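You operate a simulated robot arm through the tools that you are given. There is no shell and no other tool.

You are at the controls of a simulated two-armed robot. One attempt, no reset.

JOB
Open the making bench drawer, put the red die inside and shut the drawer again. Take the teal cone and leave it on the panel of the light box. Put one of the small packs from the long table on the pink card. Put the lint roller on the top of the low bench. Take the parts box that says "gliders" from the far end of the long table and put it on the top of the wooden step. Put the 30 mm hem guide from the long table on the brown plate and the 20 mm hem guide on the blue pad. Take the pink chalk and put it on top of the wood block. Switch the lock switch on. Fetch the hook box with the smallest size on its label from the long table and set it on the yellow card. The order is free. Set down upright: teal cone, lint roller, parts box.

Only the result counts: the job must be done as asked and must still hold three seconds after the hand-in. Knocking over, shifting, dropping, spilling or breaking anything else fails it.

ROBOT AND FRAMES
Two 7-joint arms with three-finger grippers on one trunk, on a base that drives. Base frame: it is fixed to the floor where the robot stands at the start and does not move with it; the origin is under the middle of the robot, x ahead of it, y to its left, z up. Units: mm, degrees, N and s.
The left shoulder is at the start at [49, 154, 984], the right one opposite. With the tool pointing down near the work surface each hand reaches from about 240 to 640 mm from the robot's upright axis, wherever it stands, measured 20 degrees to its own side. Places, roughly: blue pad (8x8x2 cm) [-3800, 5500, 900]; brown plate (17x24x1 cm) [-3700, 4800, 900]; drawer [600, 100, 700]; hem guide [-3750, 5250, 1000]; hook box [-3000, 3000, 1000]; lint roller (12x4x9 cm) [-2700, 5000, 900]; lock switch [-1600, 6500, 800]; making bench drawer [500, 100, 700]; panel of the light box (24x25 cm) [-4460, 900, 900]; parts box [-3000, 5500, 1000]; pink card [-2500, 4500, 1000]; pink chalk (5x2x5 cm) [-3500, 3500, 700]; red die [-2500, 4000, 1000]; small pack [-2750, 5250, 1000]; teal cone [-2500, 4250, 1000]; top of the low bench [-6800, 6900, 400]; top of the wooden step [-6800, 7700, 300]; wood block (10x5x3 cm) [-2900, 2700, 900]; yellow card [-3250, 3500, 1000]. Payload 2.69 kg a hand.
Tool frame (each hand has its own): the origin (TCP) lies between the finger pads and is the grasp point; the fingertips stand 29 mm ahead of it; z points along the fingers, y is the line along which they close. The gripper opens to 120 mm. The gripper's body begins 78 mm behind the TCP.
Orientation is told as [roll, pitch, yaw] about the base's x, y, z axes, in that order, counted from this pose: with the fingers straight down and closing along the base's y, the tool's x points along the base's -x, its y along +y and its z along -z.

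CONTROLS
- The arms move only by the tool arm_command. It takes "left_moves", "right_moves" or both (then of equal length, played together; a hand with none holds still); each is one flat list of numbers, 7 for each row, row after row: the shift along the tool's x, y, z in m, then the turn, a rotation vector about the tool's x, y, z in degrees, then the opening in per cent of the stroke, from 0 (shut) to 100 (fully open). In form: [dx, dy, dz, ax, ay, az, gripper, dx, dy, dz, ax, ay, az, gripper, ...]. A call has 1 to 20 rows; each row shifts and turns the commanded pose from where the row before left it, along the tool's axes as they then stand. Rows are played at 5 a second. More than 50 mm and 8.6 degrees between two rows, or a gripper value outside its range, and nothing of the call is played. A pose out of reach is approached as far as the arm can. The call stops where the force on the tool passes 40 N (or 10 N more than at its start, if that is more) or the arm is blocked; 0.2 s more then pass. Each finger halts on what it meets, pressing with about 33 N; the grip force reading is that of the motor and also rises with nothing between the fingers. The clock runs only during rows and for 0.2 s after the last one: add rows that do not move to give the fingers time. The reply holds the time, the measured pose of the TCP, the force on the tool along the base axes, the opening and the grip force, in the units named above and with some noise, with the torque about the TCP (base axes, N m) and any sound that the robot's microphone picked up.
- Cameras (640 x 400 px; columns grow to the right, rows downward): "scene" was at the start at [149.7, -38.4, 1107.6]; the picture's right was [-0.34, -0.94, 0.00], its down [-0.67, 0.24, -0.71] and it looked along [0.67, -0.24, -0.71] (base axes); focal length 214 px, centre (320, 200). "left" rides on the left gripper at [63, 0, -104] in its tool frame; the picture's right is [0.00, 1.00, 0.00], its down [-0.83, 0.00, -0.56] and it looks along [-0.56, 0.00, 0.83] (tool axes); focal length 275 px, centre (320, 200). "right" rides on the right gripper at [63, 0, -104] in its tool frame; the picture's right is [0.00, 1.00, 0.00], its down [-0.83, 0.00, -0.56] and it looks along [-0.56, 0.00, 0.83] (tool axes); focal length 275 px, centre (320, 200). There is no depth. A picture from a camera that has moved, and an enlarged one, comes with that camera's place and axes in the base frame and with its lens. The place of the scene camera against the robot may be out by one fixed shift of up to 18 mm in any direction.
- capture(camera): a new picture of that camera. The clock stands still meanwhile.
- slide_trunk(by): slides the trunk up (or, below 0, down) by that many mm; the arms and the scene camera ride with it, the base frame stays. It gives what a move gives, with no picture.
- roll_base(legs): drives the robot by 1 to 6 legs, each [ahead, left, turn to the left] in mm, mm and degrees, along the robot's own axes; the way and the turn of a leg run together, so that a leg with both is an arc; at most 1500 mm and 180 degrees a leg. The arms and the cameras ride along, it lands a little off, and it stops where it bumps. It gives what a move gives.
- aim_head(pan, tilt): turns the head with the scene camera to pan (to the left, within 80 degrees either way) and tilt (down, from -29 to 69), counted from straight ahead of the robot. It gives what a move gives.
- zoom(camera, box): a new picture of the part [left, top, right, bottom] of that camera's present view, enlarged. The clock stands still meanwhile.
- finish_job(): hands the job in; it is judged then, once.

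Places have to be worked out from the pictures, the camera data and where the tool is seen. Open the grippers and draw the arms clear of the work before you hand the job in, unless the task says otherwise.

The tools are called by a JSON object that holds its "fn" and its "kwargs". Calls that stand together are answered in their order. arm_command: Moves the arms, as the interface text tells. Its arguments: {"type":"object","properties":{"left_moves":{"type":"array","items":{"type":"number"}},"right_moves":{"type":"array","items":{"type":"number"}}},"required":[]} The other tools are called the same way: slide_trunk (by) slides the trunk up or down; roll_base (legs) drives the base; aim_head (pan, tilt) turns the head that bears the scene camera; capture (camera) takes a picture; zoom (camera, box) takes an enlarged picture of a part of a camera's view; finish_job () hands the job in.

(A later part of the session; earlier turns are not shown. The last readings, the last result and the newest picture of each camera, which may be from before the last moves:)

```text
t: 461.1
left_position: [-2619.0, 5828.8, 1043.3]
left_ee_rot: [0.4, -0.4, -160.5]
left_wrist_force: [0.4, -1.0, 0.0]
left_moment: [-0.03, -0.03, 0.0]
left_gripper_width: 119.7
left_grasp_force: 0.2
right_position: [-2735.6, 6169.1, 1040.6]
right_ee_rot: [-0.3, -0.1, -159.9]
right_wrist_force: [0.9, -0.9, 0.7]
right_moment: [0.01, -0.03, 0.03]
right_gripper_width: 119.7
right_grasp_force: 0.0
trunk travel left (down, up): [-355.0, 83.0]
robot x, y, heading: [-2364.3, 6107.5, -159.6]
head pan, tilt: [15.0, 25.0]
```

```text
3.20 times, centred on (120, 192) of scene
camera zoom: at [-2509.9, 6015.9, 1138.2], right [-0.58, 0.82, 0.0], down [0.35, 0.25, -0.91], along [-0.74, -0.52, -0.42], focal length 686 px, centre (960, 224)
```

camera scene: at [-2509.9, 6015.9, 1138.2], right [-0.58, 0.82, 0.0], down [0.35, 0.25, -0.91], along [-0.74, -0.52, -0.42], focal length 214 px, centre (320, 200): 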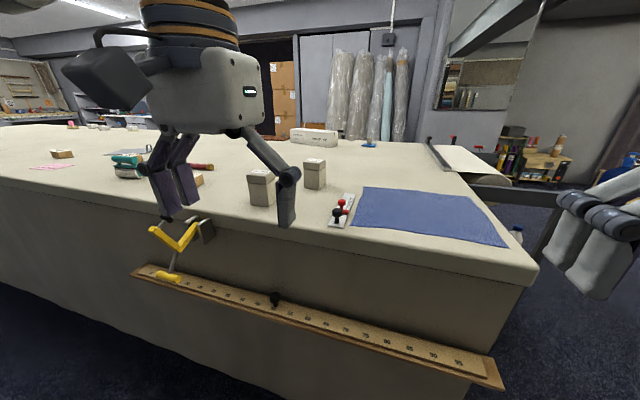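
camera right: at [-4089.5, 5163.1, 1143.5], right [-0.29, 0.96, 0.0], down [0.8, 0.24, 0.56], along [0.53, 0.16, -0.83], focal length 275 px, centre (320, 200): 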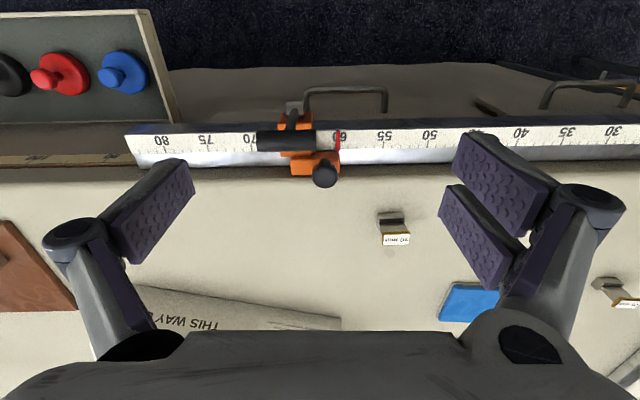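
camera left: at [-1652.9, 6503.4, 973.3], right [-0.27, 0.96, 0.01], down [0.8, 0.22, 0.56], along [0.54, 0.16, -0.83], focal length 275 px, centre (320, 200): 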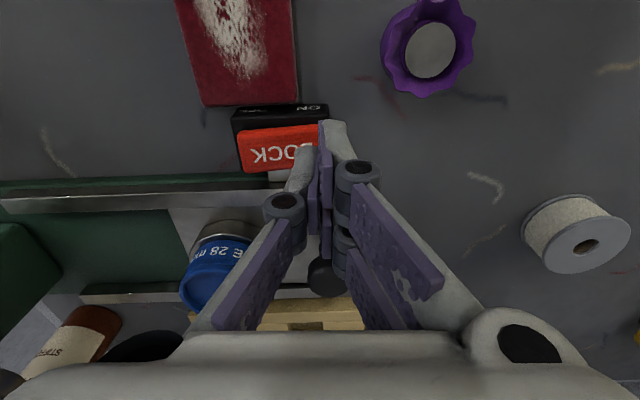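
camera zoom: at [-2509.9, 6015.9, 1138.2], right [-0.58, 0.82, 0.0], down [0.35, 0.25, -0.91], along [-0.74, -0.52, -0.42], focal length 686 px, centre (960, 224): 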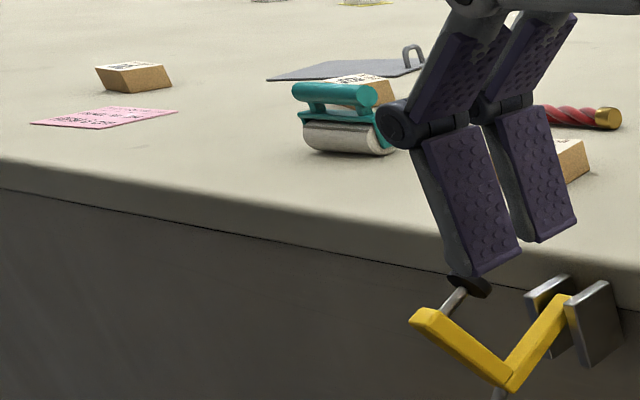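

The farther box reads GLIDERS. Before taking it I do the small pack: I correct my heading and slide south 1.4 m to the pink card.

{"fn": "roll_base", "kwargs": {"legs": [[0, 0, -3.4], [0, 1400, 0]]}}

{"fn": "aim_head", "kwargs": {"pan": 0, "tilt": 30}}

{"fn": "capture", "kwargs": {"camera": "scene"}}

{"fn": "zoom", "kwargs": {"camera": "scene", "box": [200, 110, 440, 260]}}

```text
t: 472.6
left_position: [-2210.0, 4497.5, 1042.7]
left_ee_rot: [0.3, -0.3, -163.2]
left_wrist_force: [0.2, 0.5, 0.6]
left_moment: [0.02, 0.02, 0.02]
left_gripper_width: 120.2
left_grasp_force: 0.0
right_position: [-2310.5, 4842.5, 1040.3]
right_ee_rot: [-0.3, -0.1, -162.7]
right_wrist_force: [-0.5, -0.6, 0.2]
right_moment: [-0.02, 0.0, 0.0]
right_gripper_width: 119.8
right_grasp_force: 0.0
trunk travel left (down, up): [-355.0, 83.0]
robot x, y, heading: [-1942.1, 4760.5, -162.4]
head pan, tilt: [15.0, 25.0]
```

```text
t: 473.3
left_position: [-2210.5, 4497.9, 1043.5]
left_ee_rot: [0.3, -0.4, -163.2]
left_wrist_force: [0.3, 0.3, -0.2]
left_moment: [-0.01, 0.0, -0.01]
left_gripper_width: 119.9
left_grasp_force: 0.1
right_position: [-2309.1, 4843.4, 1039.1]
right_ee_rot: [-0.2, -0.1, -162.7]
right_wrist_force: [-0.2, 0.4, -0.6]
right_moment: [0.0, -0.02, 0.04]
right_gripper_width: 119.9
right_grasp_force: 0.0
trunk travel left (down, up): [-355.0, 83.0]
robot x, y, heading: [-1941.2, 4763.3, -162.3]
head pan, tilt: [0.0, 30.0]
```

```text
taken
camera scene: at [-2100.4, 4700.9, 1130.3], right [-0.31, 0.95, 0.0], down [0.48, 0.15, -0.87], along [-0.82, -0.26, -0.5], focal length 214 px, centre (320, 200)
```

scene: 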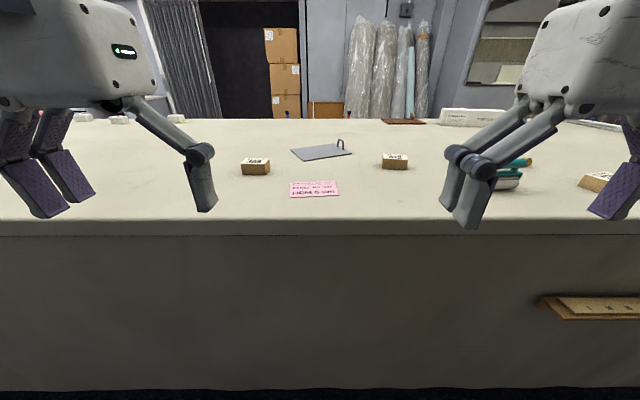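

```text
2.67 times, centred on (320, 185) of scene
camera zoom: at [-2100.4, 4700.9, 1130.3], right [-0.31, 0.95, 0.0], down [0.48, 0.15, -0.87], along [-0.82, -0.26, -0.5], focal length 572 px, centre (320, 240)
```

zoom: 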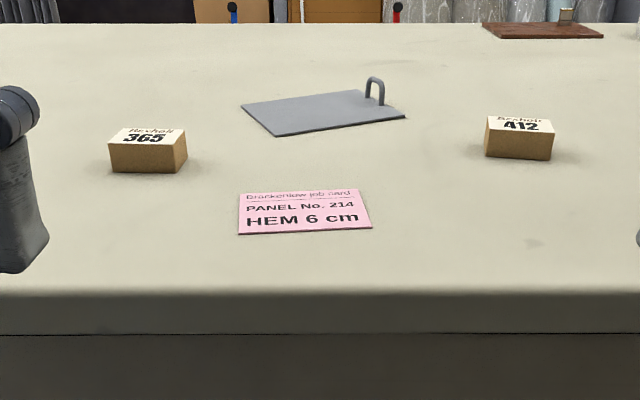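

The packs read Bexholt 365 and 412, all of one size; any will do. I roll 230 mm ahead to take the 365 pack with the left hand.

{"fn": "roll_base", "kwargs": {"legs": [[230, 0, -0.6]]}}

{"fn": "arm_command", "kwargs": {"left_moves": [-0.04, 0.0, 0.01, 0, 0, 0, 100, -0.04, 0.0, 0.01, 0, 0, 0, 100]}}

{"fn": "capture", "kwargs": {"camera": "left"}}

{"fn": "aim_head", "kwargs": {"pan": 5, "tilt": 45}}

{"fn": "capture", "kwargs": {"camera": "scene"}}

```text
t: 475.1
left_position: [-2436.3, 4430.9, 1042.8]
left_ee_rot: [0.2, -0.3, -164.2]
left_wrist_force: [1.0, 0.1, -0.5]
left_moment: [0.01, 0.0, 0.0]
left_gripper_width: 120.0
left_grasp_force: 0.0
right_position: [-2530.9, 4778.3, 1040.3]
right_ee_rot: [-0.2, 0.0, -163.5]
right_wrist_force: [-0.1, -0.5, -0.6]
right_moment: [0.02, -0.03, 0.0]
right_gripper_width: 119.9
right_grasp_force: 0.0
trunk travel left (down, up): [-355.0, 83.0]
robot x, y, heading: [-2163.8, 4690.3, -163.3]
head pan, tilt: [0.0, 30.0]
```

```text
t: 475.7
left_position: [-2513.6, 4409.2, 1025.0]
left_ee_rot: [0.3, -0.4, -164.1]
left_wrist_force: [-0.5, 0.6, 0.7]
left_moment: [-0.02, -0.02, 0.01]
left_gripper_width: 120.1
left_grasp_force: 0.0
right_position: [-2532.0, 4778.9, 1039.9]
right_ee_rot: [-0.2, -0.2, -163.5]
right_wrist_force: [-0.3, 0.4, -0.3]
right_moment: [0.0, 0.01, 0.04]
right_gripper_width: 120.3
right_grasp_force: 0.0
trunk travel left (down, up): [-355.0, 83.0]
robot x, y, heading: [-2165.6, 4691.5, -162.9]
head pan, tilt: [0.0, 30.0]
```

```text
taken
camera left: at [-2452.6, 4427.2, 1128.7], right [0.27, -0.96, 0.01], down [-0.8, -0.22, 0.56], along [-0.54, -0.16, -0.83], focal length 275 px, centre (320, 200)
```

left: 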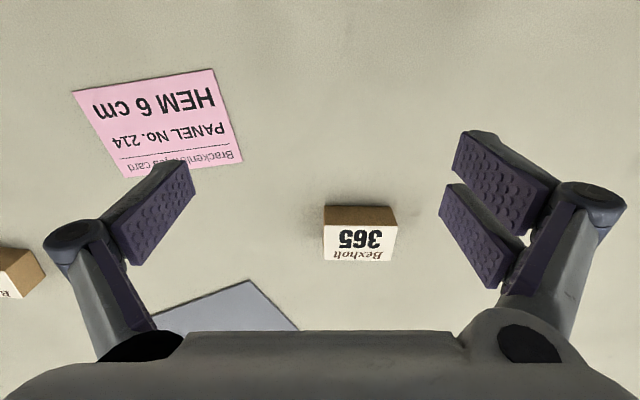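

```text
t: 476.4
left_position: [-2512.1, 4409.7, 1024.7]
left_ee_rot: [0.3, -0.5, -164.1]
left_wrist_force: [-0.5, -0.4, 0.0]
left_moment: [-0.02, -0.01, 0.0]
left_gripper_width: 120.0
left_grasp_force: 0.0
right_position: [-2531.6, 4779.1, 1039.9]
right_ee_rot: [-0.2, -0.1, -163.5]
right_wrist_force: [0.6, -0.1, 0.2]
right_moment: [0.03, 0.04, -0.01]
right_gripper_width: 120.1
right_grasp_force: 0.1
trunk travel left (down, up): [-355.0, 83.0]
robot x, y, heading: [-2166.3, 4693.6, -163.2]
head pan, tilt: [5.0, 45.0]
```

```text
taken
camera scene: at [-2312.8, 4630.0, 1107.7], right [-0.37, 0.93, 0.0], down [0.66, 0.26, -0.71], along [-0.66, -0.26, -0.71], focal length 214 px, centre (320, 200)
```

scene: 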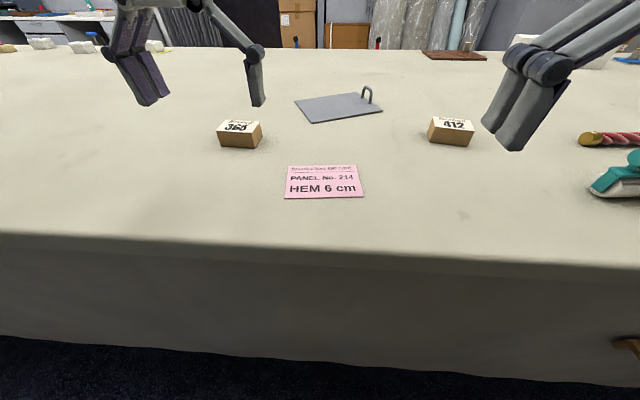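

The pack (75x49x35 mm) lies 139 mm ahead and 40 mm left of the left TCP; the card's centre is about 112 mm nearer and 187 mm to the right of the pack. I move over the pack.

{"fn": "arm_command", "kwargs": {"left_moves": [-0.0348, 0.01, 0.015, 0, 0, 0, 100, -0.0348, 0.01, 0.015, 0, 0, 0, 100, -0.0348, 0.01, 0.015, 0, 0, 0, 100, -0.0348, 0.01, 0.015, 0, 0, 0, 100, 0, 0, 0, 0, 0, 0, 100]}}

{"fn": "capture", "kwargs": {"camera": "left"}}

```text
t: 477.6
left_position: [-2635.9, 4332.9, 963.0]
left_ee_rot: [0.4, -0.4, -164.2]
left_wrist_force: [1.0, -0.8, -0.3]
left_moment: [0.01, 0.06, 0.04]
left_gripper_width: 120.1
left_grasp_force: 0.0
right_position: [-2531.8, 4778.5, 1041.1]
right_ee_rot: [-0.3, -0.1, -163.6]
right_wrist_force: [0.0, 0.4, 0.4]
right_moment: [-0.02, 0.01, 0.01]
right_gripper_width: 120.2
right_grasp_force: 0.1
trunk travel left (down, up): [-355.0, 83.0]
robot x, y, heading: [-2163.7, 4693.4, -162.9]
head pan, tilt: [5.0, 45.0]
```

```text
taken
camera left: at [-2574.9, 4350.8, 1067.7], right [0.27, -0.96, 0.01], down [-0.8, -0.22, 0.56], along [-0.54, -0.16, -0.83], focal length 275 px, centre (320, 200)
```

left: 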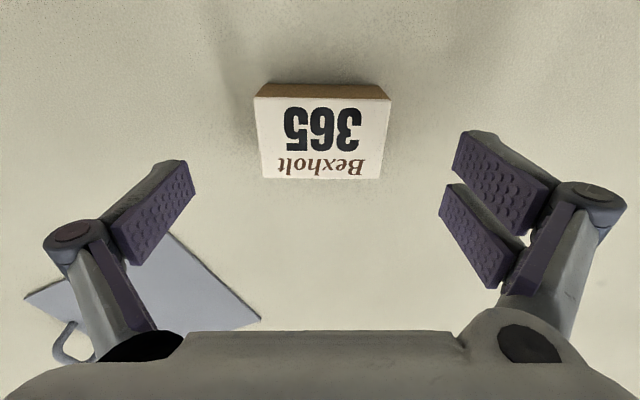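

Centred. I lower to z 908, close and lift the pack.

{"fn": "arm_command", "kwargs": {"left_moves": [0.0023, 0.001, 0.02, 0, 0, 0, 100, 0, 0, 0.02, 0, 0, 0, 95, 0, 0, 0.014, 0, 0, 0, 90, 0, 0, 0, 0, 0, 0, 90]}}

{"fn": "arm_command", "kwargs": {"left_moves": [0, 0, 0, 0, 0, 0, 75, 0, 0, 0, 0, 0, 0, 60, 0, 0, 0, 0, 0, 0, 52, 0, 0, 0, 0, 0, 0, 52]}}

{"fn": "arm_command", "kwargs": {"left_moves": [0, 0, -0.02, 0, 0, 0, 52, 0, 0, -0.03, 0, 0, 0, 52, 0, 0, 0, 0, 0, 0, 52]}}

{"fn": "capture", "kwargs": {"camera": "left"}}

```text
t: 478.6
left_position: [-2634.8, 4332.5, 909.9]
left_ee_rot: [0.3, -0.5, -164.0]
left_wrist_force: [0.3, 0.4, 0.6]
left_moment: [0.02, -0.01, -0.03]
left_gripper_width: 108.3
left_grasp_force: 0.2
right_position: [-2530.7, 4778.9, 1039.2]
right_ee_rot: [-0.2, -0.3, -163.6]
right_wrist_force: [0.5, 0.2, -0.7]
right_moment: [-0.02, -0.03, 0.02]
right_gripper_width: 120.2
right_grasp_force: 0.1
trunk travel left (down, up): [-355.0, 83.0]
robot x, y, heading: [-2165.0, 4691.8, -163.1]
head pan, tilt: [5.0, 45.0]
```

```text
t: 479.6
left_position: [-2633.8, 4332.9, 910.8]
left_ee_rot: [0.3, -0.5, -164.1]
left_wrist_force: [0.6, -1.1, 2.2]
left_moment: [0.02, -0.06, -0.07]
left_gripper_width: 74.8
left_grasp_force: 33.3
right_position: [-2531.8, 4779.0, 1040.5]
right_ee_rot: [-0.2, -0.1, -163.4]
right_wrist_force: [0.8, -0.6, 0.9]
right_moment: [-0.01, -0.03, 0.01]
right_gripper_width: 119.8
right_grasp_force: 0.0
trunk travel left (down, up): [-355.0, 83.0]
robot x, y, heading: [-2165.3, 4693.6, -163.2]
head pan, tilt: [5.0, 45.0]
```

```text
t: 480.4
left_position: [-2633.8, 4332.8, 961.6]
left_ee_rot: [0.3, -0.4, -164.0]
left_wrist_force: [-0.2, 0.3, -1.3]
left_moment: [-0.01, 0.02, 0.05]
left_gripper_width: 74.5
left_grasp_force: 33.2
right_position: [-2531.1, 4779.6, 1040.1]
right_ee_rot: [-0.2, -0.2, -163.6]
right_wrist_force: [0.0, 0.0, 0.4]
right_moment: [0.01, 0.02, 0.0]
right_gripper_width: 119.9
right_grasp_force: 0.1
trunk travel left (down, up): [-355.0, 83.0]
robot x, y, heading: [-2162.5, 4697.2, -163.0]
head pan, tilt: [5.0, 45.0]
```

```text
taken
camera left: at [-2573.6, 4350.5, 1065.4], right [0.27, -0.96, 0.01], down [-0.8, -0.22, 0.56], along [-0.54, -0.16, -0.83], focal length 275 px, centre (320, 200)
```

left: 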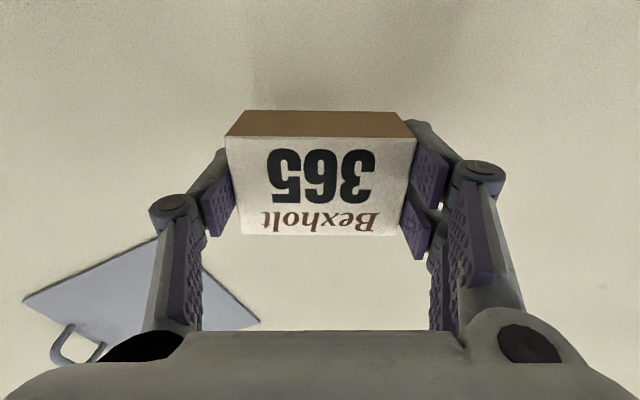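

Held. Now I carry it 111 mm back and 187 mm to the right, over the pink card, turning 8 degrees to match it.

{"fn": "arm_command", "kwargs": {"left_moves": [0.0221, -0.0375, 0, 0, 0, 0, 52, 0.0221, -0.0375, 0, 0, 0, 0, 52, 0.0221, -0.0375, 0, 0, 0, 0, 52, 0.0221, -0.0375, 0, 0, 0, 0, 52, 0.0221, -0.0375, 0, 0, 0, 0, 52, 0, 0, 0, 0, 0, -7.9, 52, 0, 0, 0, 0, 0, 0, 52]}}

{"fn": "capture", "kwargs": {"camera": "left"}}

{"fn": "capture", "kwargs": {"camera": "scene"}}

```text
t: 482.1
left_position: [-2578.8, 4543.6, 959.5]
left_ee_rot: [0.2, -0.4, -156.2]
left_wrist_force: [-0.2, -0.8, -0.2]
left_moment: [-0.02, 0.02, 0.01]
left_gripper_width: 74.7
left_grasp_force: 33.1
right_position: [-2532.2, 4778.7, 1041.2]
right_ee_rot: [-0.2, 0.0, -163.6]
right_wrist_force: [0.2, -0.8, 0.4]
right_moment: [-0.01, -0.04, 0.03]
right_gripper_width: 120.1
right_grasp_force: 0.2
trunk travel left (down, up): [-355.0, 83.0]
robot x, y, heading: [-2165.8, 4695.7, -163.4]
head pan, tilt: [5.0, 45.0]
```

```text
taken
camera left: at [-2521.8, 4569.3, 1062.6], right [0.4, -0.92, 0.0], down [-0.76, -0.33, 0.56], along [-0.51, -0.23, -0.83], focal length 275 px, centre (320, 200)
```

left: 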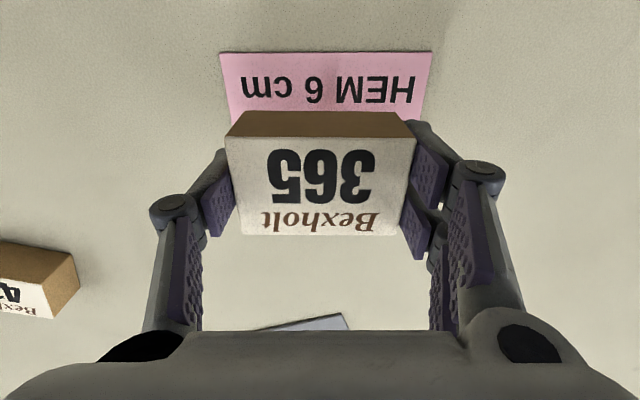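

```text
taken
camera scene: at [-2312.8, 4630.0, 1107.7], right [-0.37, 0.93, 0.0], down [0.66, 0.26, -0.71], along [-0.66, -0.26, -0.71], focal length 214 px, centre (320, 200)
```

scene: 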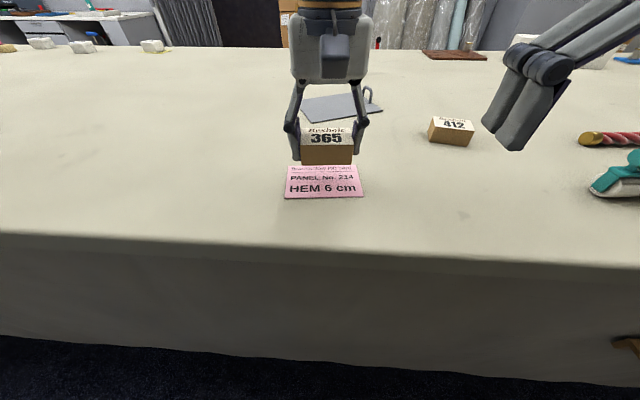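

The pack is well centred over the card. I lower it to contact.

{"fn": "arm_command", "kwargs": {"left_moves": [0, 0.003, 0.02, 0, 0, 0, 52, 0, 0, 0.02, 0, 0, 0, 52, 0, 0, 0, 0, 0, 0, 52]}}

{"fn": "arm_command", "kwargs": {"left_moves": [0, 0, 0.003, 0, 0, 0, 52, 0, 0, 0.002, 0, 0, 0, 52, 0, 0, 0, 0, 0, 0, 52]}}

{"fn": "arm_command", "kwargs": {"left_moves": [0, 0, 0.002, 0, 0, 0, 52, 0, 0, 0, 0, 0, 0, 52]}}

```text
t: 482.9
left_position: [-2579.8, 4540.1, 918.0]
left_ee_rot: [0.2, -0.5, -156.2]
left_wrist_force: [-1.0, -0.6, -0.9]
left_moment: [-0.01, 0.0, 0.0]
left_gripper_width: 74.7
left_grasp_force: 33.1
right_position: [-2531.9, 4778.4, 1040.3]
right_ee_rot: [-0.2, -0.1, -163.5]
right_wrist_force: [0.3, -0.2, 0.1]
right_moment: [-0.02, 0.0, -0.02]
right_gripper_width: 120.0
right_grasp_force: 0.2
trunk travel left (down, up): [-355.0, 83.0]
robot x, y, heading: [-2161.9, 4694.2, -162.9]
head pan, tilt: [5.0, 45.0]
```

```text
t: 483.6
left_position: [-2579.0, 4539.0, 913.5]
left_ee_rot: [0.2, -0.4, -156.2]
left_wrist_force: [-0.5, 0.1, -1.3]
left_moment: [0.0, 0.0, 0.04]
left_gripper_width: 74.4
left_grasp_force: 32.6
right_position: [-2531.5, 4779.8, 1039.9]
right_ee_rot: [-0.1, -0.1, -163.5]
right_wrist_force: [1.0, 0.6, 0.3]
right_moment: [0.02, -0.03, -0.01]
right_gripper_width: 120.4
right_grasp_force: 0.1
trunk travel left (down, up): [-355.0, 83.0]
robot x, y, heading: [-2165.6, 4692.5, -163.2]
head pan, tilt: [5.0, 45.0]
```

```text
t: 484.2
left_position: [-2579.5, 4539.8, 913.4]
left_ee_rot: [0.1, -0.7, -156.2]
left_wrist_force: [-1.5, 0.6, 12.8]
left_moment: [-0.03, -0.05, 0.01]
left_gripper_width: 74.8
left_grasp_force: 33.1
right_position: [-2530.6, 4779.4, 1041.4]
right_ee_rot: [-0.2, -0.1, -163.5]
right_wrist_force: [0.4, -0.2, -0.8]
right_moment: [0.01, -0.01, -0.01]
right_gripper_width: 120.2
right_grasp_force: 0.0
trunk travel left (down, up): [-355.0, 83.0]
robot x, y, heading: [-2163.3, 4691.9, -163.2]
head pan, tilt: [5.0, 45.0]
```

Contact (13 N). I release the pack and rise.

{"fn": "arm_command", "kwargs": {"left_moves": [0, 0, -0.001, 0, 0, 0, 60, 0, 0, 0, 0, 0, 0, 75, 0, 0, 0, 0, 0, 0, 90, 0, 0, -0.03, 0, 0, 0, 90, 0, 0, -0.04, 0, 0, 0, 90, 0.02, 0, -0.04, 0, 0, 4, 100, 0.04, 0, -0.02, 0, 0, 4, 100]}}

{"fn": "capture", "kwargs": {"camera": "left"}}

{"fn": "capture", "kwargs": {"camera": "scene"}}

```text
t: 485.9
left_position: [-2521.7, 4561.9, 1043.2]
left_ee_rot: [0.2, -0.4, -164.3]
left_wrist_force: [0.5, -0.5, 0.0]
left_moment: [-0.01, 0.0, 0.01]
left_gripper_width: 119.9
left_grasp_force: 0.1
right_position: [-2531.2, 4778.6, 1040.0]
right_ee_rot: [-0.2, -0.1, -163.5]
right_wrist_force: [-0.3, 0.6, -0.2]
right_moment: [-0.01, 0.04, 0.02]
right_gripper_width: 120.1
right_grasp_force: 0.1
trunk travel left (down, up): [-355.0, 83.0]
robot x, y, heading: [-2165.8, 4690.9, -163.5]
head pan, tilt: [5.0, 45.0]
```

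```text
taken
camera left: at [-2461.5, 4579.8, 1147.1], right [0.27, -0.96, 0.01], down [-0.8, -0.22, 0.56], along [-0.54, -0.15, -0.83], focal length 275 px, centre (320, 200)
```

left: 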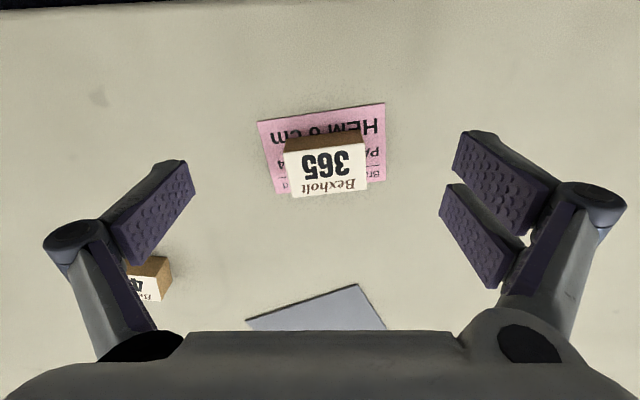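

```text
taken
camera scene: at [-2312.3, 4629.9, 1107.7], right [-0.37, 0.93, 0.0], down [0.66, 0.26, -0.71], along [-0.66, -0.26, -0.71], focal length 214 px, centre (320, 200)
```

scene: 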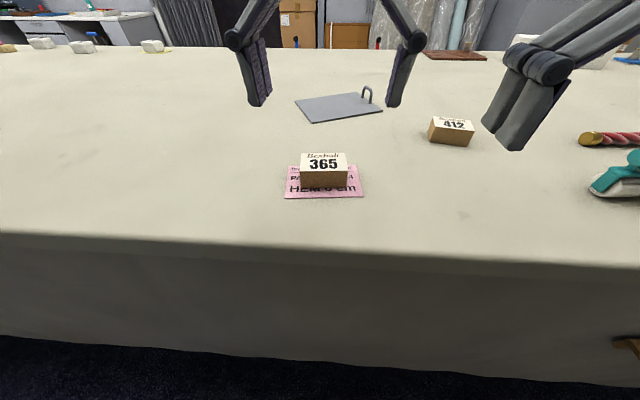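

The pack stands on the pink card. Next I take the lint roller: I slide right (north) about 480 mm.

{"fn": "roll_base", "kwargs": {"legs": [[-40, 0, 0], [0, -480, 0.4]]}}

{"fn": "aim_head", "kwargs": {"pan": 10, "tilt": 40}}

{"fn": "capture", "kwargs": {"camera": "scene"}}

{"fn": "capture", "kwargs": {"camera": "left"}}

{"fn": "capture", "kwargs": {"camera": "right"}}

```text
t: 490.5
left_position: [-2624.6, 5026.7, 1042.9]
left_ee_rot: [0.3, -0.3, -163.6]
left_wrist_force: [-0.2, 0.1, -0.6]
left_moment: [-0.01, -0.01, -0.01]
left_gripper_width: 120.0
left_grasp_force: 0.1
right_position: [-2635.3, 5243.0, 1039.5]
right_ee_rot: [-0.2, 0.0, -162.8]
right_wrist_force: [0.0, 0.2, 0.7]
right_moment: [0.01, 0.01, 0.02]
right_gripper_width: 119.8
right_grasp_force: 0.1
trunk travel left (down, up): [-355.0, 83.0]
robot x, y, heading: [-2266.2, 5160.4, -162.4]
head pan, tilt: [5.0, 45.0]
```

```text
t: 491.2
left_position: [-2625.2, 5026.4, 1044.1]
left_ee_rot: [0.3, -0.4, -163.6]
left_wrist_force: [0.2, 0.6, 0.4]
left_moment: [-0.01, -0.01, 0.02]
left_gripper_width: 119.9
left_grasp_force: 0.0
right_position: [-2634.6, 5243.9, 1040.6]
right_ee_rot: [-0.2, -0.1, -162.9]
right_wrist_force: [0.5, -0.5, 0.0]
right_moment: [-0.02, -0.01, 0.01]
right_gripper_width: 119.9
right_grasp_force: 0.1
trunk travel left (down, up): [-355.0, 83.0]
robot x, y, heading: [-2267.9, 5155.2, -162.5]
head pan, tilt: [10.0, 40.0]
```

```text
taken
camera scene: at [-2415.4, 5088.6, 1114.9], right [-0.46, 0.89, 0.0], down [0.57, 0.3, -0.77], along [-0.68, -0.35, -0.64], focal length 214 px, centre (320, 200)
```

scene: 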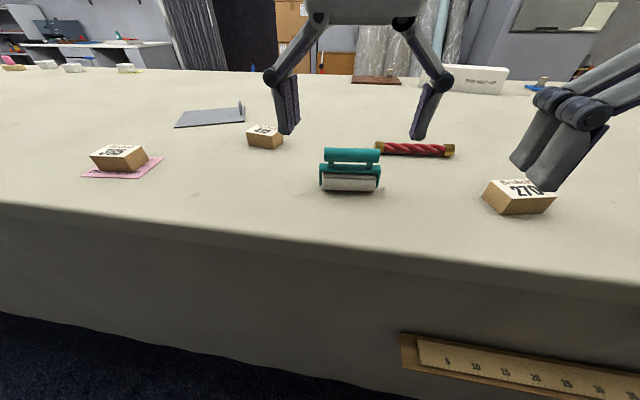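

```text
taken
camera left: at [-2564.0, 5045.2, 1146.5], right [0.28, -0.96, 0.0], down [-0.8, -0.23, 0.56], along [-0.54, -0.16, -0.83], focal length 275 px, centre (320, 200)
```

left: 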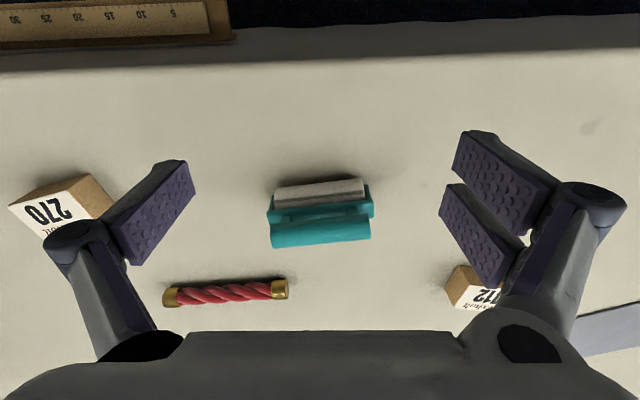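

```text
taken
camera right: at [-2574.7, 5262.2, 1143.4], right [0.3, -0.95, 0.0], down [-0.79, -0.25, 0.56], along [-0.53, -0.16, -0.83], focal length 275 px, centre (320, 200)
```

right: 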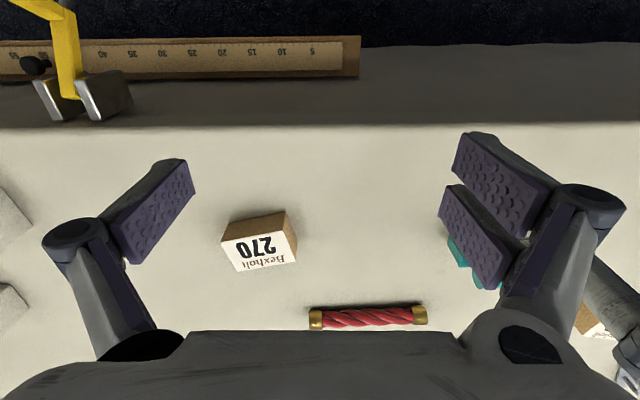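

I zoom in on the lint roller to see how to grip it.

{"fn": "zoom", "kwargs": {"camera": "scene", "box": [300, 135, 404, 200]}}

{"fn": "zoom", "kwargs": {"camera": "left", "box": [250, 160, 394, 250]}}

```text
6.15 times, centred on (352, 168) of scene
camera zoom: at [-2415.4, 5088.6, 1114.9], right [-0.46, 0.89, 0.0], down [0.57, 0.3, -0.77], along [-0.68, -0.35, -0.64], focal length 1320 px, centre (123, 400)
```

zoom: 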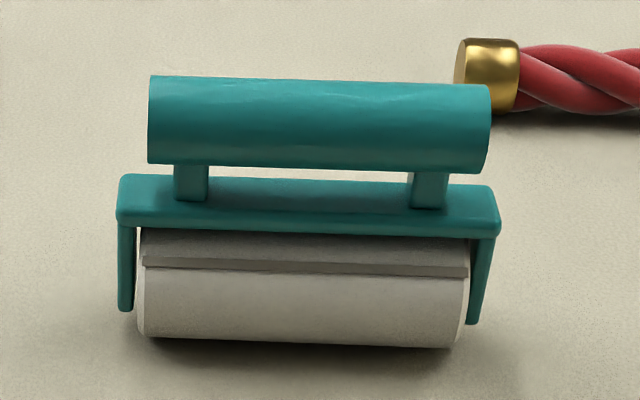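

```text
4.44 times, centred on (322, 205) of left
camera zoom: at [-2564.0, 5045.2, 1146.5], right [0.28, -0.96, 0.0], down [-0.8, -0.23, 0.56], along [-0.54, -0.16, -0.83], focal length 1224 px, centre (311, 178)
```

zoom: 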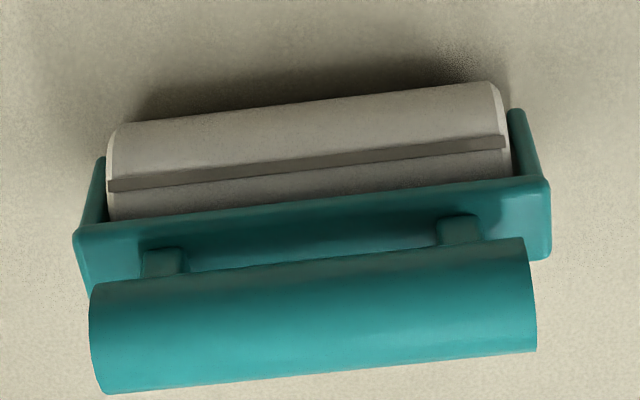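

The lint roller stands on its roller with a teal handle bar on top (about 25 mm thick, along the table). I turn the left hand 82 degrees to grip across the bar and look again.

{"fn": "arm_command", "kwargs": {"left_moves": [0, 0, 0, 0, 0, 8.2, 80, 0, 0, 0, 0, 0, 8.2, 70, 0, 0, 0, 0, 0, 8.2, 60, 0, 0, 0, 0, 0, 8.2, 60, 0, 0, 0, 0, 0, 8.2, 60, 0, 0, 0, 0, 0, 8.2, 60, 0, 0, 0, 0, 0, 8.2, 60, 0, 0, 0, 0, 0, 8.2, 60, 0, 0, 0, 0, 0, 8.2, 60, 0, 0, 0, 0, 0, 8.2, 60]}}

{"fn": "capture", "kwargs": {"camera": "left"}}

```text
t: 493.4
left_position: [-2624.8, 5027.1, 1041.5]
left_ee_rot: [0.4, 0.2, 114.3]
left_wrist_force: [0.0, -0.8, 0.3]
left_moment: [0.0, 0.01, 0.03]
left_gripper_width: 71.6
left_grasp_force: 0.0
right_position: [-2635.2, 5242.8, 1040.5]
right_ee_rot: [-0.2, -0.1, -162.9]
right_wrist_force: [-0.5, 0.6, 0.1]
right_moment: [-0.05, 0.0, 0.0]
right_gripper_width: 119.8
right_grasp_force: 0.0
trunk travel left (down, up): [-355.0, 83.0]
robot x, y, heading: [-2269.6, 5158.8, -162.4]
head pan, tilt: [10.0, 40.0]
```

```text
taken
camera left: at [-2598.7, 4970.3, 1147.0], right [-0.91, -0.41, 0.01], down [-0.34, 0.76, 0.55], along [-0.23, 0.5, -0.83], focal length 275 px, centre (320, 200)
```

left: 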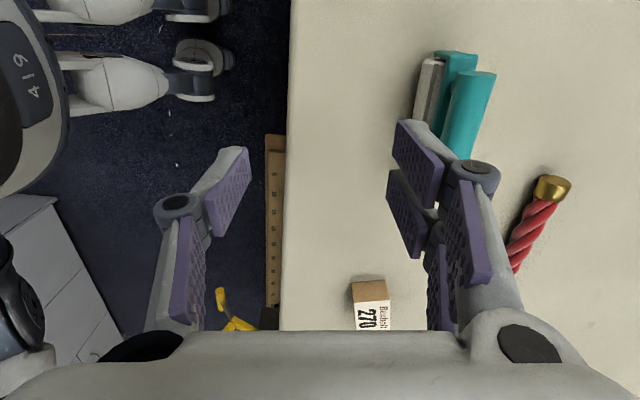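

Now I move the turned hand 112 mm west over the roller's handle.

{"fn": "arm_command", "kwargs": {"left_moves": [0, 0.038, 0, 0, 0, 0, 60, 0, 0.038, 0, 0, 0, 0, 60, 0, 0.036, 0, 0, 0, 0, 60, 0, 0, 0, 0, 0, 0, 60]}}

{"fn": "capture", "kwargs": {"camera": "left"}}

{"fn": "capture", "kwargs": {"camera": "scene"}}

```text
t: 494.4
left_position: [-2726.4, 4981.9, 1043.3]
left_ee_rot: [0.4, 0.1, 114.2]
left_wrist_force: [0.6, -0.1, 0.2]
left_moment: [-0.02, -0.02, 0.02]
left_gripper_width: 72.2
left_grasp_force: 0.0
right_position: [-2634.7, 5244.0, 1039.8]
right_ee_rot: [-0.2, -0.1, -162.8]
right_wrist_force: [1.0, 0.0, 0.5]
right_moment: [-0.02, 0.0, 0.0]
right_gripper_width: 119.9
right_grasp_force: 0.0
trunk travel left (down, up): [-355.0, 83.0]
robot x, y, heading: [-2268.4, 5162.4, -162.4]
head pan, tilt: [10.0, 40.0]
```

```text
taken
camera left: at [-2700.8, 4924.7, 1148.5], right [-0.91, -0.41, 0.01], down [-0.34, 0.76, 0.55], along [-0.23, 0.5, -0.83], focal length 275 px, centre (320, 200)
```

left: 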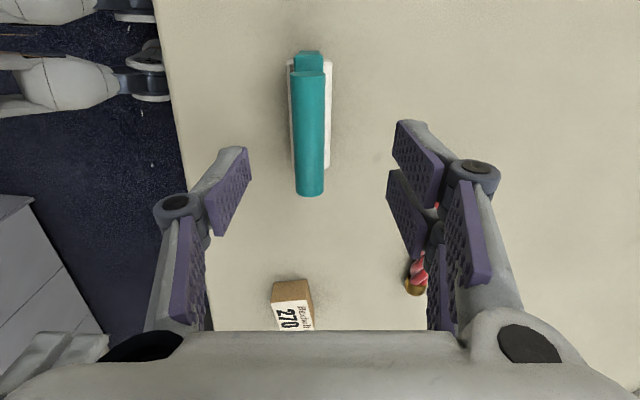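

```text
taken
camera scene: at [-2414.9, 5088.5, 1115.0], right [-0.46, 0.89, 0.0], down [0.57, 0.3, -0.77], along [-0.68, -0.35, -0.64], focal length 214 px, centre (320, 200)
```

scene: 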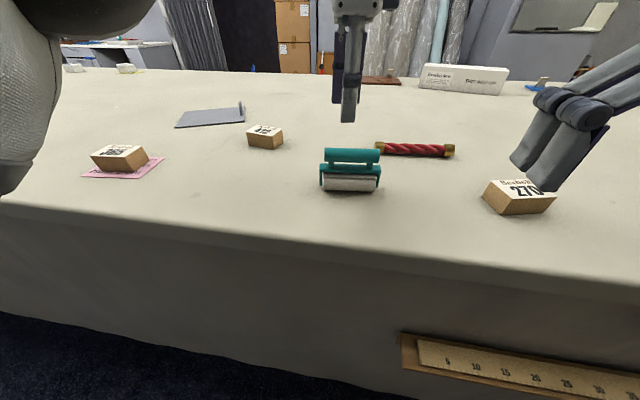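

The bar is aligned with the hand; its centre is about 15 mm further north and 7 mm east. I correct and lower to z 990, then re-check.

{"fn": "arm_command", "kwargs": {"left_moves": [-0.015, -0.007, 0.015, 0, 0, 0, 60, 0, 0, 0.02, 0, 0, 0, 60, 0, 0, 0.018, 0, 0, 0, 60, 0, 0, 0, 0, 0, 0, 60]}}

{"fn": "capture", "kwargs": {"camera": "left"}}

{"fn": "zoom", "kwargs": {"camera": "scene", "box": [270, 100, 430, 200]}}

```text
t: 495.4
left_position: [-2726.0, 4996.9, 989.6]
left_ee_rot: [0.4, 0.3, 114.4]
left_wrist_force: [0.4, 0.0, 0.1]
left_moment: [0.01, 0.02, 0.0]
left_gripper_width: 72.0
left_grasp_force: 0.1
right_position: [-2635.1, 5244.9, 1041.5]
right_ee_rot: [-0.2, -0.1, -162.9]
right_wrist_force: [1.0, 0.1, 1.1]
right_moment: [0.0, 0.02, 0.03]
right_gripper_width: 120.1
right_grasp_force: 0.2
trunk travel left (down, up): [-355.0, 83.0]
robot x, y, heading: [-2265.8, 5161.2, -162.4]
head pan, tilt: [10.0, 40.0]
```

```text
taken
camera left: at [-2701.0, 4939.7, 1094.0], right [-0.91, -0.41, 0.01], down [-0.34, 0.76, 0.55], along [-0.23, 0.5, -0.83], focal length 275 px, centre (320, 200)
```

left: 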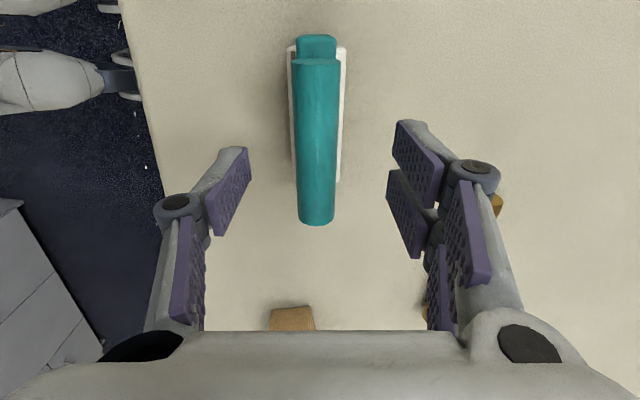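

```text
4.00 times, centred on (350, 150) of scene
camera zoom: at [-2415.4, 5088.6, 1114.9], right [-0.46, 0.89, 0.0], down [0.57, 0.3, -0.77], along [-0.68, -0.35, -0.64], focal length 858 px, centre (200, 400)
```

zoom: 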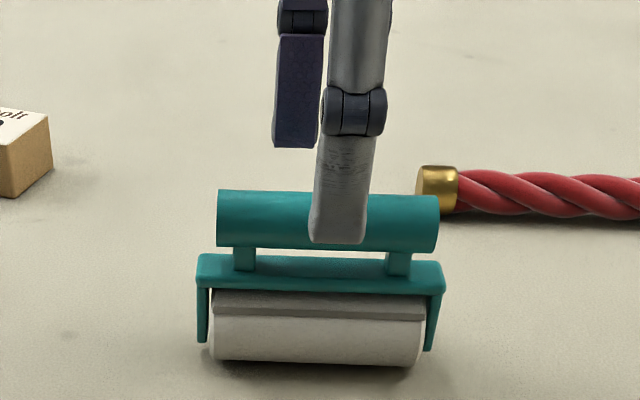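

Aligned within 2 mm; the bar's centre is at about z 952. I lower another 22 mm and close on the bar.

{"fn": "arm_command", "kwargs": {"left_moves": [0, -0.0015, 0.01, 0, 0, 0, 60, 0, 0, 0.012, 0, 0, 0, 50, 0, 0, 0, 0, 0, 0, 50]}}

{"fn": "arm_command", "kwargs": {"left_moves": [0, 0, 0, 0, 0, 0, 30, 0, 0, 0, 0, 0, 0, 10, 0, 0, 0, 0, 0, 0, 8, 0, 0, 0, 0, 0, 0, 8]}}

{"fn": "capture", "kwargs": {"camera": "left"}}

{"fn": "zoom", "kwargs": {"camera": "scene", "box": [270, 100, 430, 200]}}

```text
t: 496.2
left_position: [-2726.3, 4997.4, 967.9]
left_ee_rot: [0.4, 0.2, 114.5]
left_wrist_force: [0.4, 0.3, 0.0]
left_moment: [0.02, -0.05, -0.01]
left_gripper_width: 59.9
left_grasp_force: 0.0
right_position: [-2635.6, 5243.7, 1039.8]
right_ee_rot: [-0.3, -0.2, -162.9]
right_wrist_force: [0.6, 0.0, -0.4]
right_moment: [0.01, -0.01, 0.01]
right_gripper_width: 120.0
right_grasp_force: 0.1
trunk travel left (down, up): [-355.0, 83.0]
robot x, y, heading: [-2270.7, 5160.5, -162.4]
head pan, tilt: [10.0, 40.0]
```

```text
t: 497.2
left_position: [-2726.0, 4996.7, 966.5]
left_ee_rot: [0.4, 0.2, 114.4]
left_wrist_force: [0.7, 0.4, 0.2]
left_moment: [-0.04, -0.03, 0.0]
left_gripper_width: 22.9
left_grasp_force: 32.6
right_position: [-2635.1, 5244.6, 1040.9]
right_ee_rot: [-0.3, -0.1, -163.0]
right_wrist_force: [-0.2, -0.3, 0.2]
right_moment: [0.02, 0.01, 0.0]
right_gripper_width: 120.0
right_grasp_force: 0.0
trunk travel left (down, up): [-355.0, 83.0]
robot x, y, heading: [-2268.3, 5160.5, -162.4]
head pan, tilt: [10.0, 40.0]
```

```text
taken
camera left: at [-2700.0, 4940.4, 1072.0], right [-0.91, -0.41, 0.01], down [-0.34, 0.76, 0.55], along [-0.23, 0.5, -0.83], focal length 275 px, centre (320, 200)
```

left: 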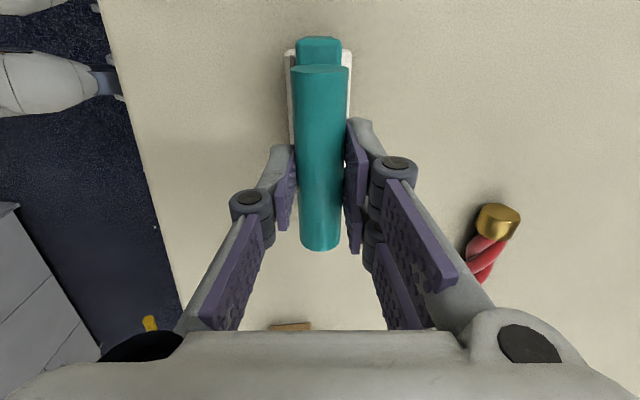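

```text
4.00 times, centred on (350, 150) of scene
camera zoom: at [-2415.5, 5088.6, 1114.9], right [-0.46, 0.89, 0.0], down [0.57, 0.3, -0.77], along [-0.68, -0.35, -0.64], focal length 858 px, centre (200, 400)
```

zoom: 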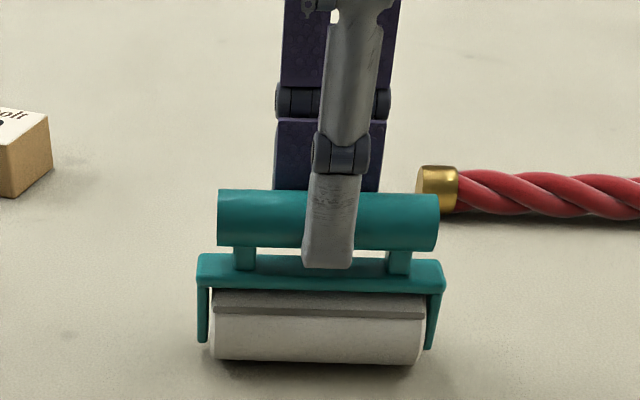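

The roller is gripped at the middle of its bar (23 mm, 33 N). I lift it.

{"fn": "arm_command", "kwargs": {"left_moves": [0, 0, -0.015, 0, 0, 0, 8, 0, 0, -0.025, 0, 0, 0, 8, 0, 0, -0.03, 0, 0, 0, 8, 0, -0.02, -0.03, 0, 0, 0, 8, 0, -0.03, -0.02, 0, 0, 0, 8, 0, -0.04, 0, 0, 0, 0, 8, 0, -0.04, 0, 0, 0, 0, 8, 0, 0, 0, 0, 0, 0, 8]}}

{"fn": "capture", "kwargs": {"camera": "left"}}

{"fn": "capture", "kwargs": {"camera": "scene"}}

```text
t: 499.0
left_position: [-2607.1, 5053.1, 1085.1]
left_ee_rot: [0.4, 0.2, 114.4]
left_wrist_force: [0.0, 0.9, -1.0]
left_moment: [-0.02, 0.01, 0.01]
left_gripper_width: 23.0
left_grasp_force: 32.5
right_position: [-2635.5, 5244.7, 1039.7]
right_ee_rot: [-0.2, -0.1, -162.9]
right_wrist_force: [-1.1, 0.0, -0.4]
right_moment: [-0.01, 0.01, -0.04]
right_gripper_width: 119.8
right_grasp_force: 0.0
trunk travel left (down, up): [-355.0, 83.0]
robot x, y, heading: [-2269.6, 5161.0, -162.2]
head pan, tilt: [10.0, 40.0]
```

```text
taken
camera left: at [-2580.5, 4995.2, 1189.7], right [-0.91, -0.41, 0.01], down [-0.34, 0.76, 0.55], along [-0.23, 0.5, -0.83], focal length 275 px, centre (320, 200)
```

left: 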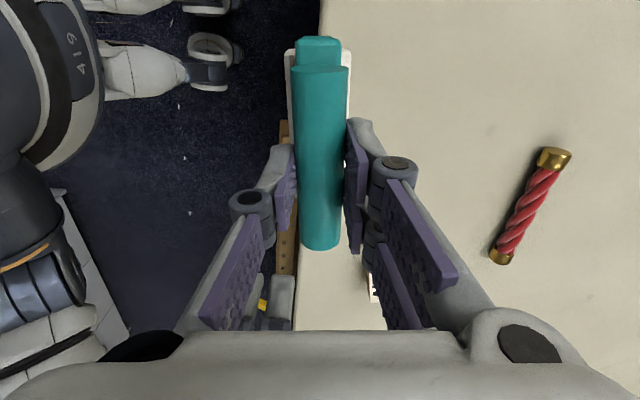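

```text
taken
camera scene: at [-2415.7, 5088.6, 1114.9], right [-0.46, 0.89, 0.0], down [0.57, 0.3, -0.77], along [-0.68, -0.35, -0.64], focal length 214 px, centre (320, 200)
```

scene: 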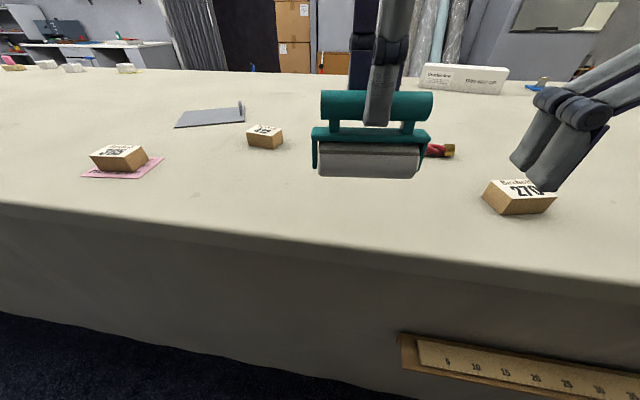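

The roller hangs level in the left hand. I raise it a bit and slide north 510 mm to the GLIDERS box.

{"fn": "arm_command", "kwargs": {"left_moves": [0, 0, -0.03, 0, 0, 0, 8, 0, -0.02, -0.02, 0, 0, 0, 8], "right_moves": [0, 0, -0.03, 0, 0, 0, 100, 0.02, 0, -0.02, 0, 0, 0, 100]}}

{"fn": "roll_base", "kwargs": {"legs": [[0, -510, -0.6]]}}

{"fn": "aim_head", "kwargs": {"pan": -10, "tilt": 35}}

{"fn": "capture", "kwargs": {"camera": "scene"}}

{"fn": "capture", "kwargs": {"camera": "right"}}

```text
t: 499.6
left_position: [-2588.4, 5061.6, 1134.5]
left_ee_rot: [0.6, 0.2, 114.4]
left_wrist_force: [0.0, 0.1, -1.7]
left_moment: [0.02, 0.03, -0.01]
left_gripper_width: 22.3
left_grasp_force: 33.2
right_position: [-2616.2, 5249.2, 1090.2]
right_ee_rot: [-0.2, -0.3, -162.8]
right_wrist_force: [0.7, -0.3, 0.3]
right_moment: [0.01, 0.02, 0.02]
right_gripper_width: 119.8
right_grasp_force: 0.1
trunk travel left (down, up): [-355.0, 83.0]
robot x, y, heading: [-2266.9, 5157.7, -162.3]
head pan, tilt: [10.0, 40.0]
```

```text
t: 504.1
left_position: [-2744.5, 5555.4, 1134.1]
left_ee_rot: [0.4, 0.2, 114.2]
left_wrist_force: [0.2, -0.1, -1.7]
left_moment: [-0.01, -0.02, 0.0]
left_gripper_width: 22.8
left_grasp_force: 33.3
right_position: [-2769.6, 5742.8, 1088.3]
right_ee_rot: [-0.1, -0.2, -163.1]
right_wrist_force: [0.7, 0.3, -0.7]
right_moment: [-0.01, 0.02, 0.0]
right_gripper_width: 119.8
right_grasp_force: 0.1
trunk travel left (down, up): [-355.0, 83.0]
robot x, y, heading: [-2417.1, 5654.8, -162.8]
head pan, tilt: [10.0, 40.0]
```

```text
t: 504.9
left_position: [-2743.7, 5554.8, 1134.4]
left_ee_rot: [0.3, 0.1, 114.2]
left_wrist_force: [-0.1, 0.3, -1.4]
left_moment: [0.0, -0.01, 0.01]
left_gripper_width: 22.5
left_grasp_force: 32.7
right_position: [-2770.6, 5744.0, 1089.0]
right_ee_rot: [-0.2, -0.1, -163.1]
right_wrist_force: [-0.6, 0.8, 0.2]
right_moment: [0.0, 0.0, -0.02]
right_gripper_width: 119.9
right_grasp_force: 0.0
trunk travel left (down, up): [-355.0, 83.0]
robot x, y, heading: [-2420.0, 5655.4, -162.9]
head pan, tilt: [-10.0, 35.0]
```

```text
taken
camera scene: at [-2581.6, 5610.0, 1122.5], right [-0.13, 0.99, 0.0], down [0.57, 0.07, -0.82], along [-0.81, -0.1, -0.57], focal length 214 px, centre (320, 200)
```

scene: 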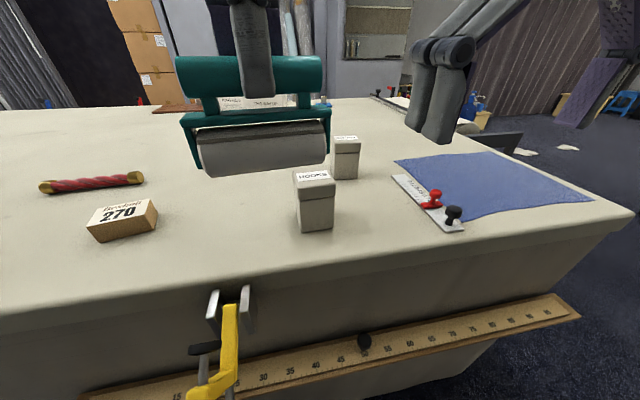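

```text
taken
camera right: at [-2709.7, 5761.3, 1191.8], right [0.29, -0.96, 0.0], down [-0.79, -0.25, 0.56], along [-0.53, -0.16, -0.83], focal length 275 px, centre (320, 200)
```

right: 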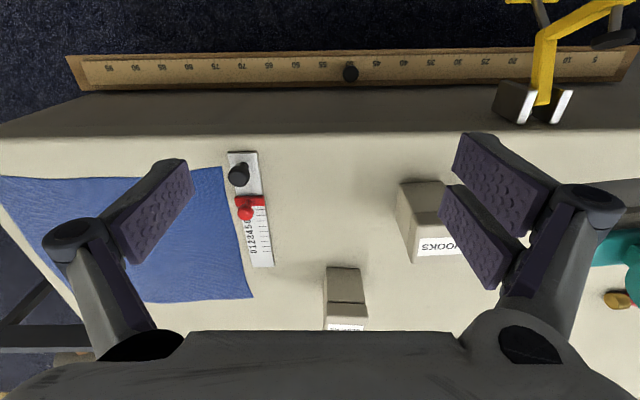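

The GLIDERS box is about 56 mm wide with its lid joint at z 942, centred near u -1283, v 6263. I shift the roller hand up and south, and roll 85 mm closer.

{"fn": "arm_command", "kwargs": {"left_moves": [0.03, 0, -0.02, 0, 0, 0, 8, 0.03, 0, -0.02, 0, 0, 0, 8, 0.02, 0, 0, 0, 0, 0, 8]}}

{"fn": "roll_base", "kwargs": {"legs": [[85, 0, 0]]}}

{"fn": "capture", "kwargs": {"camera": "right"}}

{"fn": "capture", "kwargs": {"camera": "scene"}}

```text
t: 505.7
left_position: [-2711.5, 5486.5, 1131.3]
left_ee_rot: [0.5, 0.1, 114.1]
left_wrist_force: [0.8, -0.5, -1.6]
left_moment: [0.01, 0.0, 0.01]
left_gripper_width: 22.5
left_grasp_force: 33.3
left hand out of reach, approached as far as the arm can: row 1, 2
right_position: [-2769.3, 5742.3, 1088.3]
right_ee_rot: [-0.1, 0.0, -163.2]
right_wrist_force: [0.1, -0.2, 0.6]
right_moment: [-0.01, 0.01, 0.03]
right_gripper_width: 120.2
right_grasp_force: 0.1
trunk travel left (down, up): [-355.0, 83.0]
robot x, y, heading: [-2422.1, 5658.0, -162.7]
head pan, tilt: [-10.0, 35.0]
```

```text
t: 506.8
left_position: [-2794.6, 5460.2, 1129.9]
left_ee_rot: [0.4, 0.1, 114.3]
left_wrist_force: [-0.3, 0.0, -1.1]
left_moment: [0.01, -0.02, 0.0]
left_gripper_width: 22.9
left_grasp_force: 33.3
right_position: [-2854.2, 5716.0, 1087.7]
right_ee_rot: [-0.3, -0.1, -163.0]
right_wrist_force: [-0.7, -0.7, -0.2]
right_moment: [0.01, -0.02, -0.01]
right_gripper_width: 120.0
right_grasp_force: 0.1
trunk travel left (down, up): [-355.0, 83.0]
robot x, y, heading: [-2503.8, 5627.2, -162.7]
head pan, tilt: [-10.0, 35.0]
```

```text
taken
camera right: at [-2793.9, 5734.7, 1191.6], right [0.3, -0.96, 0.0], down [-0.79, -0.25, 0.56], along [-0.53, -0.16, -0.83], focal length 275 px, centre (320, 200)
```

right: 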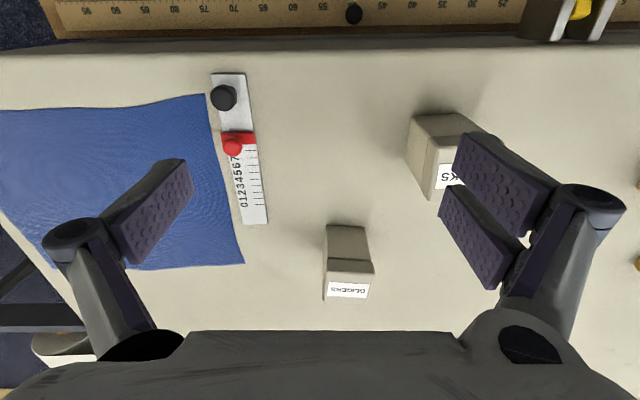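

```text
taken
camera scene: at [-2665.6, 5583.6, 1122.3], right [-0.13, 0.99, 0.0], down [0.57, 0.07, -0.82], along [-0.81, -0.1, -0.57], focal length 214 px, centre (320, 200)
```

scene: 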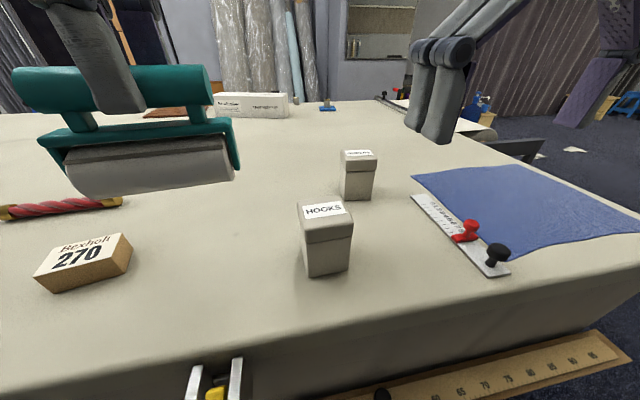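

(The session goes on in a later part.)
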